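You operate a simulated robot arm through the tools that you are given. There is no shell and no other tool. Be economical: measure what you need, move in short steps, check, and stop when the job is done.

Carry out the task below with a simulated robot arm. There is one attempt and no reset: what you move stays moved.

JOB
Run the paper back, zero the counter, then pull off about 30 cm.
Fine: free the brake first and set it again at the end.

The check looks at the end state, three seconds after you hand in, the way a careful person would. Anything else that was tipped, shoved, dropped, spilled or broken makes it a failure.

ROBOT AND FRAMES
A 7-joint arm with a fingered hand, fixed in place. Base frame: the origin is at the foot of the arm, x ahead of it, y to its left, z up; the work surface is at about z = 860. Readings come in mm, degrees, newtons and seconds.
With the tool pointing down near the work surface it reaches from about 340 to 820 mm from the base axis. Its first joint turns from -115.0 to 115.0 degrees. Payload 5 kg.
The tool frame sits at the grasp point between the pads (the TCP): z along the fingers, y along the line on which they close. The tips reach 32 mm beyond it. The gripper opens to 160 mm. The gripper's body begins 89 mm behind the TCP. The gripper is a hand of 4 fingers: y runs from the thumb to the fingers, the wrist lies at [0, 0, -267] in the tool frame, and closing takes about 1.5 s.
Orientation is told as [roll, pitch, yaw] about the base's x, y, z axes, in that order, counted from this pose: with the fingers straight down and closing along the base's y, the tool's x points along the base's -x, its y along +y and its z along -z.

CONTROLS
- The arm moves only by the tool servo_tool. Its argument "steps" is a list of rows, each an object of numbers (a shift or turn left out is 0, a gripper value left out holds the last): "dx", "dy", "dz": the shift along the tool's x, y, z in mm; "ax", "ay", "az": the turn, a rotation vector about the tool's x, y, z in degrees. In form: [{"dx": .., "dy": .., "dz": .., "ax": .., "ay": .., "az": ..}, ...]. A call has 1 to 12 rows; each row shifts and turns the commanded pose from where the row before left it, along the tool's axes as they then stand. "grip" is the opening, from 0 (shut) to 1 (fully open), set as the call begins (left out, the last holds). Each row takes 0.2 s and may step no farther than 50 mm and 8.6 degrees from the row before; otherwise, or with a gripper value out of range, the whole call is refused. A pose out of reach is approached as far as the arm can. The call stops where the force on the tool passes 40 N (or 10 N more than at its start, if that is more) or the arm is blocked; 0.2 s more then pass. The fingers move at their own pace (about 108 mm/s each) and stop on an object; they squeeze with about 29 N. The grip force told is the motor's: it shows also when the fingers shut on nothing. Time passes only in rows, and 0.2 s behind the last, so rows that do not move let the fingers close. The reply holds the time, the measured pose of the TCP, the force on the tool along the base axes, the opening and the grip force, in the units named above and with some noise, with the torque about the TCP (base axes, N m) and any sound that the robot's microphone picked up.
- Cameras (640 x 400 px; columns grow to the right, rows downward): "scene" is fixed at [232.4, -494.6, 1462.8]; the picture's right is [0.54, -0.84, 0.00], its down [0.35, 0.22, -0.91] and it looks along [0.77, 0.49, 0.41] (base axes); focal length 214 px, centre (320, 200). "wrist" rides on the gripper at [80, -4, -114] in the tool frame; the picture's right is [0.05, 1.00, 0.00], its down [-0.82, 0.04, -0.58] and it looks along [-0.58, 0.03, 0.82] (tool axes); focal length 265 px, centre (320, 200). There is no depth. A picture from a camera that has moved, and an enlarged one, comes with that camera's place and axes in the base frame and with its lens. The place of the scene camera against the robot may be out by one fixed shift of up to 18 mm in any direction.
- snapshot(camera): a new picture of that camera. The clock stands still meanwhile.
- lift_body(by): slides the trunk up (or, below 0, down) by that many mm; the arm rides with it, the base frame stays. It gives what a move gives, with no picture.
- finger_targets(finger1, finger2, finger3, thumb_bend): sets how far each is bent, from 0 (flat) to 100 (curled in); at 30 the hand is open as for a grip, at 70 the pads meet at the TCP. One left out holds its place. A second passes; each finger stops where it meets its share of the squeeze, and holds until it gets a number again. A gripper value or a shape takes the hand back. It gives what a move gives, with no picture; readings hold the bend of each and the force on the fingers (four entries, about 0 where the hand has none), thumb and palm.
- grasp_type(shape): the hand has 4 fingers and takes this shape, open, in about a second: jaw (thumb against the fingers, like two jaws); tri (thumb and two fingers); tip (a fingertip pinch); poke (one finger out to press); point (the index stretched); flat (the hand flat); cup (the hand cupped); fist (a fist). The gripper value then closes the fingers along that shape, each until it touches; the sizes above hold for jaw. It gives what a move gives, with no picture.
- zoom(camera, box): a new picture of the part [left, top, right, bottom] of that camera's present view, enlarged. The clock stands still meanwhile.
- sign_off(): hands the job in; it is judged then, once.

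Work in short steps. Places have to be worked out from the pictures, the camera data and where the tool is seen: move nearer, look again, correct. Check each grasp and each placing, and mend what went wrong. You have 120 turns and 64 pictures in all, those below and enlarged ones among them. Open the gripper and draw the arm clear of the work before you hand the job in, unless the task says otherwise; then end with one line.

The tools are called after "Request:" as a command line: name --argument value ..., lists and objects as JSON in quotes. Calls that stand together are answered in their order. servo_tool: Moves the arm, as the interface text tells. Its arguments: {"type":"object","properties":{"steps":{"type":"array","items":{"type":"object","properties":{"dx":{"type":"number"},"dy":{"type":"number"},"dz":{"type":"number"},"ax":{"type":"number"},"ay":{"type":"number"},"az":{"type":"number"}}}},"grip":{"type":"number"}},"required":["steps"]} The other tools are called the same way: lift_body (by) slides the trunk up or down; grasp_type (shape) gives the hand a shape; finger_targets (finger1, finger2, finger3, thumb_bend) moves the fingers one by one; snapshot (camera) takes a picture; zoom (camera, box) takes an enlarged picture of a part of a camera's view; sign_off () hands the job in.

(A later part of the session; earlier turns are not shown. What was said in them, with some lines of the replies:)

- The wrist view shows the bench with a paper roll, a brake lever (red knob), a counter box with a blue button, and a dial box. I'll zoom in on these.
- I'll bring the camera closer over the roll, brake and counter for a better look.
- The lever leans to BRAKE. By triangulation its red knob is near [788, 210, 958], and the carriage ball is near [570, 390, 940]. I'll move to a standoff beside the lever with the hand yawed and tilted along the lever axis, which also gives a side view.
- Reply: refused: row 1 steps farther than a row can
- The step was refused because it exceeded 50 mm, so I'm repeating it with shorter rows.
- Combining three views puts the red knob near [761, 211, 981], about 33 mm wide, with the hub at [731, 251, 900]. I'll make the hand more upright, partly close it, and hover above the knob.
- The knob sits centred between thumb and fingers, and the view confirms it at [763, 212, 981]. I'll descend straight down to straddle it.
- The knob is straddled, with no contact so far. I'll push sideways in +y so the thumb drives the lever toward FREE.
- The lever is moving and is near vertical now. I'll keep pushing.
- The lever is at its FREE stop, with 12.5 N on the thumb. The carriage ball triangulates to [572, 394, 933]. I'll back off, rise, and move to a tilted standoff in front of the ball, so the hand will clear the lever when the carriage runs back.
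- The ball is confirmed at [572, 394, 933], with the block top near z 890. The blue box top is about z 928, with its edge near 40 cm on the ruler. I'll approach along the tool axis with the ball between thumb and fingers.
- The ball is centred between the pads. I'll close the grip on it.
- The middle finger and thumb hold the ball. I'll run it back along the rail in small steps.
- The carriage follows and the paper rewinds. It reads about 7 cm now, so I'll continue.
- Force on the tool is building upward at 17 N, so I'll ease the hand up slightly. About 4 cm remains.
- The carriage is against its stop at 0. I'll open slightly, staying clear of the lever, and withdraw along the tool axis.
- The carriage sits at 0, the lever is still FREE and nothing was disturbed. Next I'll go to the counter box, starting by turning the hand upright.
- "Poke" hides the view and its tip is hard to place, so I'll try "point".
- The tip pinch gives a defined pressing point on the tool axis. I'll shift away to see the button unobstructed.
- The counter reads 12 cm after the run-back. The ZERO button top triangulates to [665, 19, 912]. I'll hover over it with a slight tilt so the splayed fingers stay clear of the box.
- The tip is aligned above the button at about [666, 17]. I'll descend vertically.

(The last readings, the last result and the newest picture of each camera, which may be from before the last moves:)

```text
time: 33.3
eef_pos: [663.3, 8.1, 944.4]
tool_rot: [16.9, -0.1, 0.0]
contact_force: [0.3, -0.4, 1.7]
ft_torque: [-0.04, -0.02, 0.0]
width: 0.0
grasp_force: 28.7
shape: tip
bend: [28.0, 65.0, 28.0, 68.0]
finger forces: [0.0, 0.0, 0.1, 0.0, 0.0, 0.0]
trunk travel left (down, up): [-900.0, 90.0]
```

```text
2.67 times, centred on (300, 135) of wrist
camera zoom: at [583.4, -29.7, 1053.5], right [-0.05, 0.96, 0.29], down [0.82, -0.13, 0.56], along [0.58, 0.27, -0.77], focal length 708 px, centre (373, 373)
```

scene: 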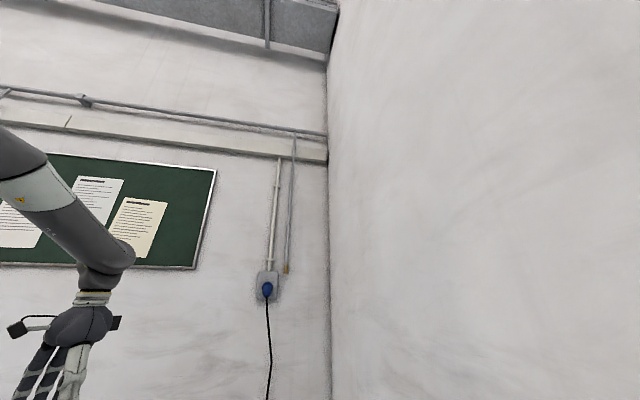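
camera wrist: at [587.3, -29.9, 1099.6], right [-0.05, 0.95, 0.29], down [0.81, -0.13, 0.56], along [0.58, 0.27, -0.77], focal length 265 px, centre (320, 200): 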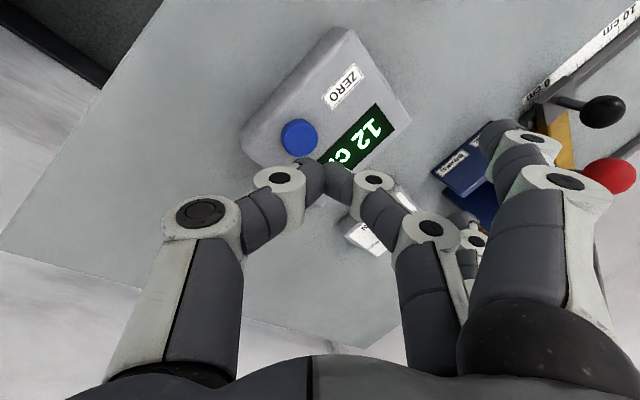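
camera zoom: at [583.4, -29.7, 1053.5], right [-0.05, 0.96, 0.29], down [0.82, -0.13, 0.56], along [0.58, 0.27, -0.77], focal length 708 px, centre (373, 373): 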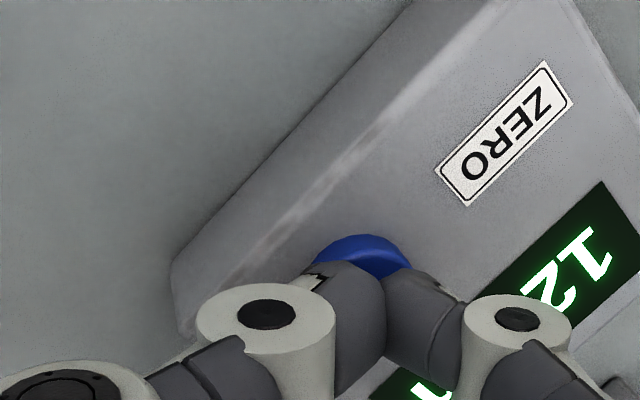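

Request:
servo_tool --steps '[{"dy": -0.9, "dz": 2.9}, {"dy": -0.9, "dz": 2.9}]'

Request:
zoom --camera "wrist" --box '[180, 60, 420, 210]'

```text
time: 33.9
eef_pos: [664.2, 8.7, 940.9]
tool_rot: [17.0, -0.1, 0.0]
contact_force: [-2.8, -2.4, 11.4]
ft_torque: [-0.1, 0.11, 0.0]
width: 0.0
grasp_force: 29.3
shape: tip
bend: [28.0, 65.0, 28.0, 68.0]
finger forces: [0.0, 0.1, 0.1, 0.0, 0.0, 0.1]
trunk travel left (down, up): [-900.0, 90.0]
heard: click
```

```text
2.67 times, centred on (300, 135) of wrist
camera zoom: at [583.3, -30.2, 1047.8], right [-0.05, 0.96, 0.29], down [0.81, -0.13, 0.57], along [0.58, 0.27, -0.77], focal length 708 px, centre (373, 373)
```

zoom: 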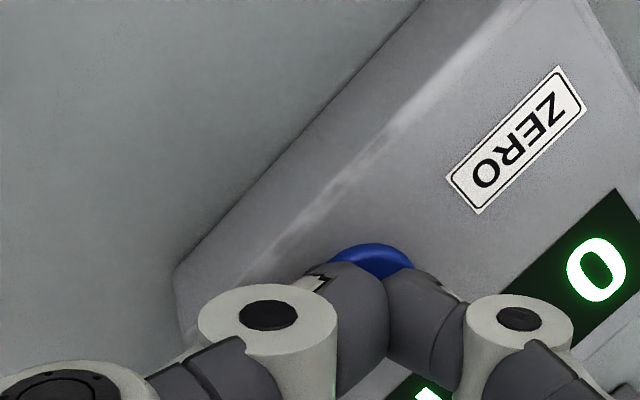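

The button clicked and the display reads 0. I'll lift off, upright the hand, and return toward the carriage ball in jaw shape.

Request:
servo_tool --steps '[{"dz": -45}, {"dz": -45}, {"ax": 8.5}, {"ax": 8.5}, {"dx": 13.8, "dy": 43, "dz": -3.2}, {"dx": 13.8, "dy": 43, "dz": -3.2}, {"dx": 13.8, "dy": 43, "dz": -3.2}, {"dx": 13.8, "dy": 43, "dz": -3.2}, {"dx": 13.8, "dy": 43, "dz": -3.2}, {"dx": 13.8, "dy": 43, "dz": -3.2}]'

Request:
grasp_type --shape "jaw"

Request:
servo_tool --steps '[{"az": -8.5}, {"az": -8.5}, {"az": -8.5}, {"az": -8.5}, {"az": -8.5}, {"ay": -8.5}, {"ay": -8.5}, {"ay": -8.5}, {"ay": -8.5}, {"ay": -8.5}]' --grip 0.32

Request:
snapshot --camera "wrist"

```text
time: 36.1
eef_pos: [582.9, 244.3, 1042.8]
tool_rot: [-0.1, 0.0, -0.1]
contact_force: [0.0, 0.9, 1.0]
ft_torque: [-0.05, 0.01, 0.0]
width: 0.2
grasp_force: 29.4
shape: tip
bend: [28.0, 65.0, 28.0, 68.0]
finger forces: [0.0, 0.0, 0.0, 0.0, 0.1, 0.1]
trunk travel left (down, up): [-900.0, 90.0]
```

```text
time: 37.0
eef_pos: [583.9, 240.7, 1042.7]
tool_rot: [0.0, 0.1, 0.0]
contact_force: [-0.6, 0.3, -0.2]
ft_torque: [0.02, -0.01, -0.03]
width: 160.0
grasp_force: 0.0
shape: jaw
bend: [30.0, 30.0, 30.0, 30.0]
finger forces: [0.1, 0.0, 0.0, 0.0, 0.1, 0.0]
trunk travel left (down, up): [-900.0, 90.0]
```

```text
time: 39.2
eef_pos: [582.3, 238.8, 1044.0]
tool_rot: [0.2, -42.5, 42.3]
contact_force: [-0.6, -0.6, 1.1]
ft_torque: [0.0, 0.01, 0.0]
width: 51.7
grasp_force: 0.1
shape: jaw
bend: [73.0, 73.0, 73.0, 70.0]
finger forces: [0.0, 0.0, 0.1, 0.0, 0.0, 0.1]
trunk travel left (down, up): [-900.0, 90.0]
```

```text
24 pictures are left
camera wrist: at [483.5, 143.3, 1074.1], right [-0.7, 0.71, -0.03], down [0.13, 0.17, 0.98], along [0.7, 0.68, -0.21], focal length 265 px, centre (320, 200)
```

wrist: 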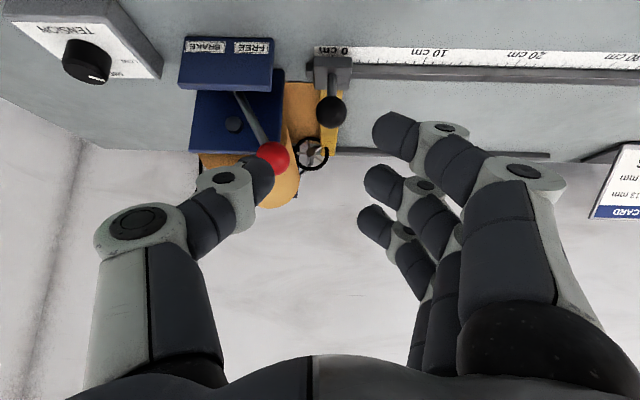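

Same geometry as before, with the carriage still at 0. I'll re-approach the ball along the tool axis.

Request:
servo_tool --steps '[{"dy": 6}, {"dz": 40}, {"dz": 40}, {"dz": 25}, {"dz": 15}]'

Request:
snapshot --camera "wrist"

```text
time: 40.4
eef_pos: [635.0, 300.9, 956.1]
tool_rot: [0.0, -42.5, 42.5]
contact_force: [-0.1, -0.2, -0.1]
ft_torque: [0.02, 0.03, -0.04]
width: 51.4
grasp_force: 0.0
shape: jaw
bend: [73.0, 73.0, 73.0, 70.0]
finger forces: [0.0, 0.0, 0.1, 0.0, 0.1, 0.1]
trunk travel left (down, up): [-900.0, 90.0]
```

```text
23 pictures are left
camera wrist: at [537.3, 204.5, 987.1], right [-0.7, 0.71, -0.03], down [0.13, 0.17, 0.98], along [0.7, 0.68, -0.21], focal length 265 px, centre (320, 200)
```

wrist: 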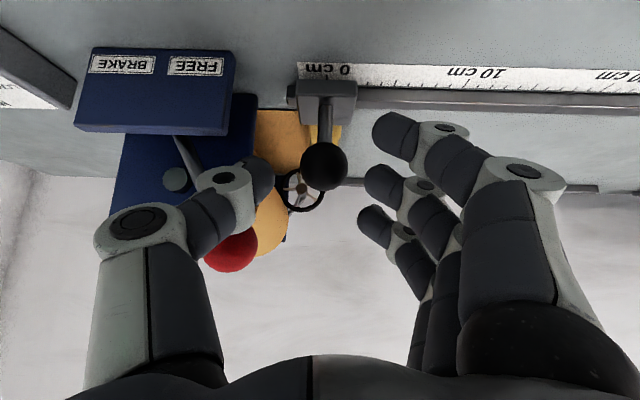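

Request:
servo_tool --steps '[{"dz": 5}, {}, {}, {}, {}, {}, {}]' --grip 0.1

Request:
servo_tool --steps '[{"dy": 12, "dx": 0.3, "dz": -0.3}, {"dy": 12, "dx": 0.3, "dz": -0.3}, {"dy": 12, "dx": 0.3, "dz": -0.3}, {"dy": 12, "dx": 0.3, "dz": -0.3}, {"dy": 12, "dx": 0.3, "dz": -0.3}]'

Request:
snapshot --camera "wrist"

```text
time: 42.0
eef_pos: [636.5, 301.6, 953.2]
tool_rot: [0.0, -42.5, 42.5]
contact_force: [-6.3, 0.2, 6.0]
ft_torque: [0.12, 0.08, 0.16]
width: 17.3
grasp_force: 0.1
shape: jaw
bend: [72.0, 72.0, 72.0, 70.0]
finger forces: [0.0, 7.7, 0.0, 0.0, 0.0, 0.0]
trunk travel left (down, up): [-900.0, 90.0]
```

```text
time: 43.2
eef_pos: [596.1, 344.0, 953.0]
tool_rot: [-0.1, -42.6, 42.6]
contact_force: [-5.1, -6.5, 6.6]
ft_torque: [-0.07, 0.04, -0.01]
width: 17.8
grasp_force: 0.0
shape: jaw
bend: [72.0, 72.0, 72.0, 70.0]
finger forces: [0.0, 4.8, 0.0, 0.0, 5.8, 0.0]
trunk travel left (down, up): [-900.0, 90.0]
```

```text
22 pictures are left
camera wrist: at [498.8, 247.9, 982.5], right [-0.7, 0.71, -0.03], down [0.13, 0.17, 0.98], along [0.7, 0.68, -0.21], focal length 265 px, centre (320, 200)
```

wrist: 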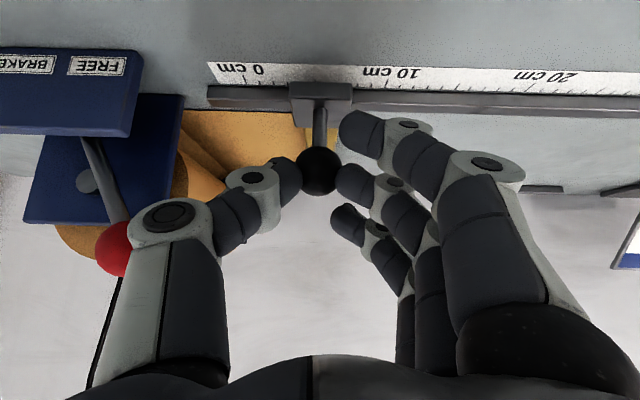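

The carriage follows and is near 5 cm. I'll keep pulling along the rail.

Request:
servo_tool --steps '[{"dx": 1.2, "dz": -1}, {"dy": 12, "dx": 0.4, "dz": -0.4}, {"dy": 12, "dx": 0.4, "dz": -0.4}, {"dy": 12, "dx": 0.4, "dz": -0.4}, {"dy": 12, "dx": 0.4, "dz": -0.4}, {"dy": 12, "dx": 0.4, "dz": -0.4}, {"dy": 12, "dx": 0.4, "dz": -0.4}, {"dy": 12, "dx": 0.4, "dz": -0.4}, {"dy": 12, "dx": 0.4, "dz": -0.4}, {"dy": 12, "dx": 0.4, "dz": -0.4}]'

Request:
snapshot --camera "wrist"

```text
time: 45.4
eef_pos: [516.9, 420.9, 951.5]
tool_rot: [0.0, -42.5, 42.6]
contact_force: [-1.0, -0.8, 2.3]
ft_torque: [-0.03, -0.03, -0.03]
width: 17.1
grasp_force: 0.0
shape: jaw
bend: [72.0, 72.0, 72.0, 70.0]
finger forces: [0.0, 1.6, 0.0, 0.0, 2.4, 0.0]
trunk travel left (down, up): [-900.0, 90.0]
```

```text
21 pictures are left
camera wrist: at [419.4, 324.8, 982.0], right [-0.7, 0.71, -0.04], down [0.13, 0.17, 0.98], along [0.7, 0.68, -0.21], focal length 265 px, centre (320, 200)
```

wrist: 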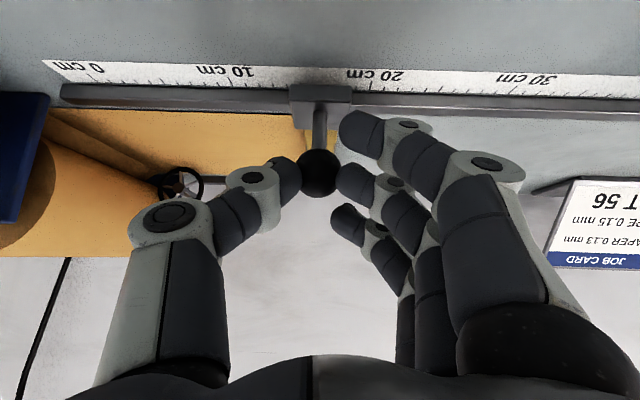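

Request:
servo_tool --steps '[{"dy": 12, "dx": 0.3, "dz": -0.3}, {"dy": 12, "dx": 0.3, "dz": -0.3}, {"dy": 12, "dx": 0.3, "dz": -0.3}, {"dy": 12, "dx": 0.3, "dz": -0.3}, {"dy": 12, "dx": 0.3, "dz": -0.3}, {"dy": 12, "dx": 0.3, "dz": -0.3}, {"dy": 12, "dx": 0.3, "dz": -0.3}, {"dy": 12, "dx": 0.3, "dz": -0.3}, {"dy": 12, "dx": 0.3, "dz": -0.3}]'

Request:
snapshot --camera "wrist"

```text
time: 47.4
eef_pos: [443.1, 496.6, 951.8]
tool_rot: [-0.1, -42.5, 42.5]
contact_force: [-2.8, -4.9, 1.6]
ft_torque: [-0.05, 0.05, -0.06]
width: 17.6
grasp_force: 0.1
shape: jaw
bend: [72.0, 72.0, 72.0, 70.0]
finger forces: [0.0, 2.0, 0.0, 0.0, 4.0, 0.1]
trunk travel left (down, up): [-900.0, 90.0]
```

```text
20 pictures are left
camera wrist: at [345.1, 400.4, 982.2], right [-0.7, 0.71, -0.03], down [0.13, 0.17, 0.98], along [0.7, 0.68, -0.21], focal length 265 px, centre (320, 200)
```

wrist: 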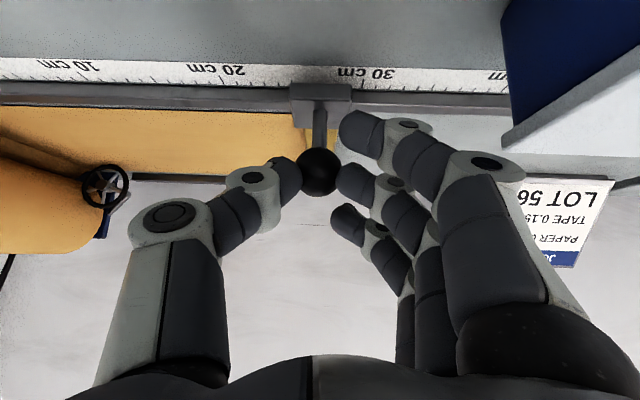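

Request:
servo_tool --steps '[{"dy": 10, "dx": 0.3, "dz": -0.3}, {"dy": 10, "dx": 0.3, "dz": -0.3}, {"dy": 8, "dx": 0.3, "dz": -0.3}]'

Request:
zoom --camera "wrist" --box '[140, 20, 540, 270]'

```text
time: 48.2
eef_pos: [423.4, 517.8, 952.3]
tool_rot: [0.0, -42.4, 42.5]
contact_force: [-4.0, -6.2, 1.1]
ft_torque: [-0.1, 0.04, -0.07]
width: 17.5
grasp_force: 0.0
shape: jaw
bend: [72.0, 72.0, 72.0, 70.0]
finger forces: [0.0, 2.8, 0.1, 0.0, 5.0, 0.0]
trunk travel left (down, up): [-900.0, 90.0]
```

```text
1.60 times, centred on (340, 145) of wrist
camera zoom: at [325.5, 420.6, 982.3], right [-0.7, 0.71, -0.04], down [0.13, 0.17, 0.98], along [0.7, 0.68, -0.21], focal length 425 px, centre (288, 288)
```

zoom: 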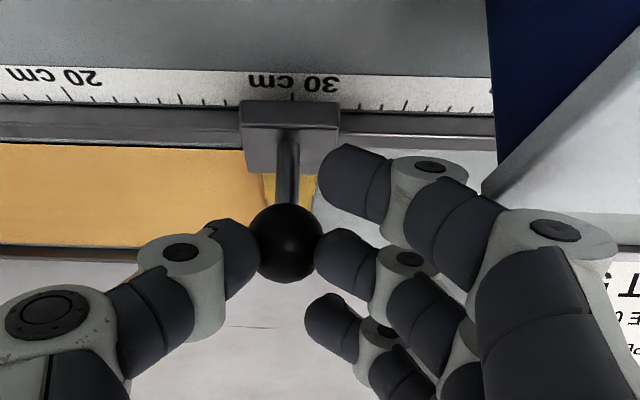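

The carriage now aligns with the 30 cm tick. I'll release and back off along the tool axis, then check that it holds.

Request:
servo_tool --steps '[{}, {}, {}, {"dz": -20}, {"dz": -35}, {"dz": -40}, {"dz": -40}]' --grip 0.36

Request:
snapshot --camera "wrist"

```text
time: 49.8
eef_pos: [356.9, 451.8, 1053.0]
tool_rot: [0.0, -42.5, 42.6]
contact_force: [-0.1, 0.4, 0.6]
ft_torque: [0.0, 0.02, 0.02]
width: 57.0
grasp_force: 0.0
shape: jaw
bend: [73.0, 73.0, 73.0, 70.0]
finger forces: [0.0, 0.0, 0.0, 0.0, 0.0, 0.0]
trunk travel left (down, up): [-900.0, 90.0]
```

```text
18 pictures are left
camera wrist: at [258.8, 355.1, 1083.5], right [-0.7, 0.71, -0.03], down [0.13, 0.17, 0.98], along [0.7, 0.68, -0.21], focal length 265 px, centre (320, 200)
```

wrist: 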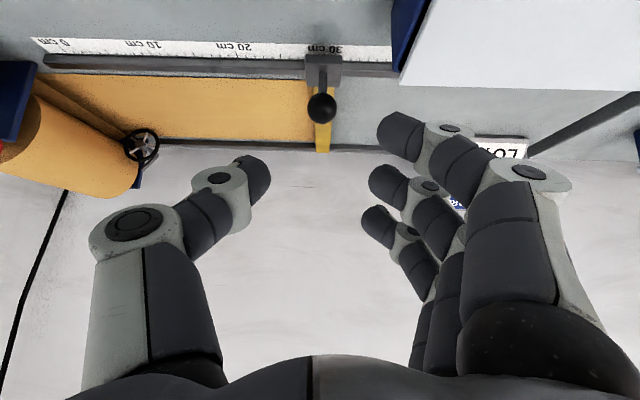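

The paper stays at 30 cm. Next I'll set the brake, hovering upright over the red knob with the fingers open.

Request:
servo_tool --steps '[{"ay": 8.5}, {"ay": 8.5}, {"ay": 8.5}, {"ay": 8.5}, {"dx": -15.1, "dy": -44.3, "dz": -3}, {"dx": -15.1, "dy": -44.3, "dz": -3}, {"dx": -15.1, "dy": -44.3}, {"dx": -15.1, "dy": -44.3}, {"dx": -15.1, "dy": -44.3}, {"dx": -15.1, "dy": -44.3}, {"dx": -15.1, "dy": -44.3}, {"dx": -15.1, "dy": -44.3}]' --grip 0.5

Request:
snapshot --camera "wrist"

```text
time: 52.4
eef_pos: [684.1, 269.5, 1076.0]
tool_rot: [0.0, -8.6, 42.5]
contact_force: [0.5, -0.7, -0.3]
ft_torque: [0.0, 0.03, 0.03]
width: 79.4
grasp_force: 0.1
shape: jaw
bend: [72.0, 72.0, 72.0, 70.0]
finger forces: [0.0, 0.0, 0.0, 0.0, 0.0, 0.0]
trunk travel left (down, up): [-900.0, 90.0]
```

```text
17 pictures are left
camera wrist: at [616.1, 200.2, 1177.3], right [-0.71, 0.7, -0.01], down [0.5, 0.52, 0.69], along [0.49, 0.49, -0.72], focal length 265 px, centre (320, 200)
```

wrist: 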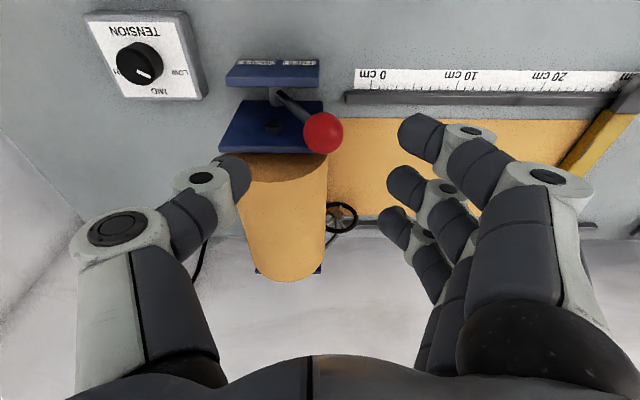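

Request:
servo_tool --steps '[{"dx": 4, "dz": 26}, {"dx": 4, "dz": 26}, {"dx": 4, "dz": 25}, {"dy": -15}, {"dy": -15}, {"dy": -15}, {"dy": -15}]'

Request:
snapshot --camera "wrist"

```text
time: 54.0
eef_pos: [722.2, 230.1, 995.9]
tool_rot: [0.0, -8.5, 42.5]
contact_force: [-1.2, 0.5, -0.2]
ft_torque: [0.02, 0.0, 0.03]
width: 80.5
grasp_force: 0.0
shape: jaw
bend: [72.0, 72.0, 72.0, 70.0]
finger forces: [0.1, 0.9, 0.2, 0.0, 0.1, 0.1]
trunk travel left (down, up): [-900.0, 90.0]
```

```text
16 pictures are left
camera wrist: at [655.1, 160.5, 1098.3], right [-0.71, 0.7, -0.01], down [0.5, 0.52, 0.69], along [0.49, 0.49, -0.72], focal length 265 px, centre (320, 200)
```

wrist: 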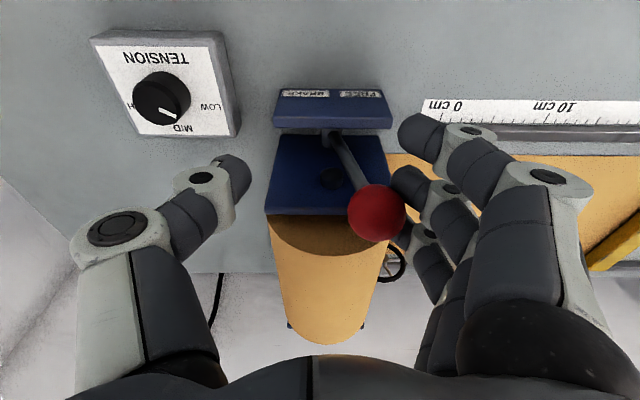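

The fingers are driving the lever back. I'll continue toward BRAKE.

Request:
servo_tool --steps '[{"dy": -12}, {"dy": -12}, {"dy": -12}, {"dy": -12}, {"dy": -8}]'

Request:
snapshot --camera "wrist"

```text
time: 55.2
eef_pos: [762.9, 185.0, 997.2]
tool_rot: [-0.1, -8.5, 42.5]
contact_force: [0.2, -0.4, -0.1]
ft_torque: [-0.04, -0.01, 0.01]
width: 79.8
grasp_force: 0.0
shape: jaw
bend: [72.0, 72.0, 72.0, 70.0]
finger forces: [0.1, 0.0, 0.0, 0.0, 0.0, 0.0]
trunk travel left (down, up): [-900.0, 90.0]
```

```text
15 pictures are left
camera wrist: at [694.7, 116.9, 1099.5], right [-0.71, 0.7, -0.01], down [0.5, 0.52, 0.69], along [0.49, 0.49, -0.72], focal length 265 px, centre (320, 200)
```

wrist: 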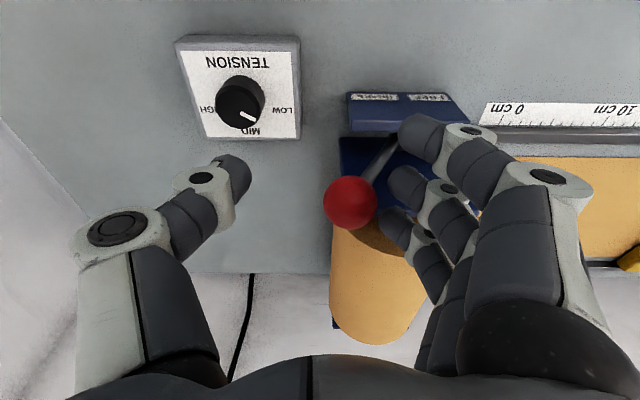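

It looks near the BRAKE side. I'll push gently until the stop answers.

Request:
servo_tool --steps '[{"dy": -5}, {"dy": -5}, {"dy": -4}, {"dy": -4}]'

```text
time: 56.2
eef_pos: [773.2, 176.0, 996.6]
tool_rot: [0.1, -8.5, 42.6]
contact_force: [-4.7, 4.1, 1.8]
ft_torque: [0.13, 0.08, 0.15]
width: 82.4
grasp_force: 0.0
shape: jaw
bend: [72.0, 72.0, 72.0, 70.0]
finger forces: [0.0, 2.5, 2.6, 0.0, 0.0, 0.0]
trunk travel left (down, up): [-900.0, 90.0]
```

Request:
servo_tool --steps '[{"dy": -3}, {"dy": -2}]'

Request:
snapshot --camera "wrist"

```text
time: 56.8
eef_pos: [775.3, 173.1, 996.4]
tool_rot: [0.0, -8.4, 42.5]
contact_force: [-8.7, 5.0, 2.0]
ft_torque: [0.23, 0.19, 0.28]
width: 84.8
grasp_force: 0.1
shape: jaw
bend: [72.0, 71.0, 71.0, 70.0]
finger forces: [0.0, 5.4, 4.4, 0.0, 0.1, 0.0]
trunk travel left (down, up): [-900.0, 90.0]
```

```text
14 pictures are left
camera wrist: at [707.5, 103.2, 1098.9], right [-0.71, 0.7, -0.01], down [0.5, 0.52, 0.69], along [0.49, 0.49, -0.72], focal length 265 px, centre (320, 200)
```

wrist: 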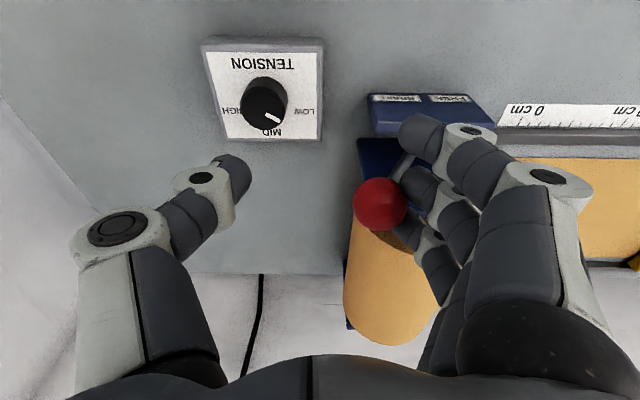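

The lever is against its BRAKE stop. I'll back off, lift clear, and take an overview.

Request:
servo_tool --steps '[{"dy": 10}, {"dz": -45}, {"dz": -45}, {"dz": -45}, {"dx": 45}, {"dx": 45}, {"dx": 45}, {"dx": 45}, {"dy": 40}, {"dy": 40}]' --grip 1

Request:
snapshot --camera "wrist"

```text
time: 59.0
eef_pos: [571.6, 104.6, 1103.9]
tool_rot: [-0.1, -8.6, 42.5]
contact_force: [0.4, -0.1, -0.3]
ft_torque: [0.01, -0.03, 0.04]
width: 160.0
grasp_force: 0.2
shape: jaw
bend: [30.0, 30.0, 30.0, 30.0]
finger forces: [0.0, 0.0, 0.1, 0.0, 0.0, 0.0]
trunk travel left (down, up): [-900.0, 90.0]
```

```text
13 pictures are left
camera wrist: at [502.3, 35.8, 1204.9], right [-0.71, 0.7, -0.01], down [0.5, 0.52, 0.69], along [0.49, 0.49, -0.72], focal length 265 px, centre (320, 200)
```

wrist: 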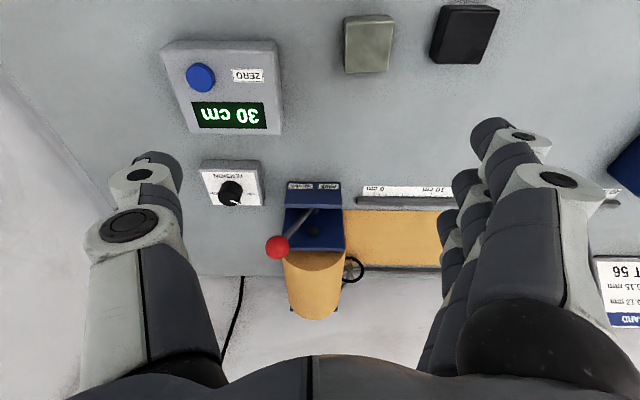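

The counter reads 30 cm and the lever leans to BRAKE. One zoom to confirm it is fully set.

Request:
zoom --camera "wrist" --box '[160, 30, 400, 280]'

```text
1.60 times, centred on (280, 155) of wrist
camera zoom: at [502.3, 35.8, 1204.9], right [-0.71, 0.7, -0.01], down [0.5, 0.52, 0.69], along [0.49, 0.49, -0.72], focal length 425 px, centre (384, 272)
```

zoom: 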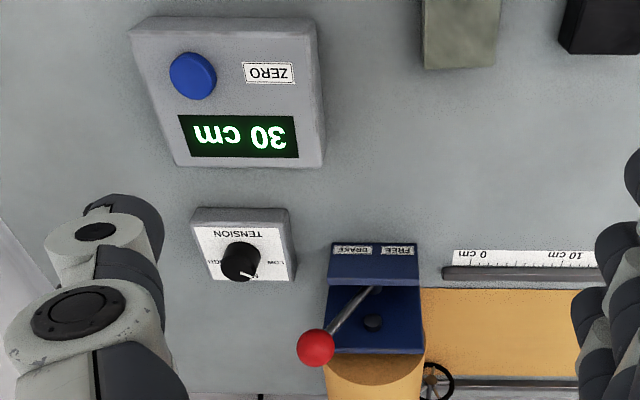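

The red knob is back at its original BRAKE position, about [762, 211, 981]. The counter reads 30 cm, the hand is open and clear, so I'm handing in.

Request:
sign_off

```text
The job is handed in.
```

The paper was run back to 0, the counter zeroed, and 30 cm pulled off (the counter reads 30 cm). The brake was freed first and is set again, and the hand is open and clear of the work.
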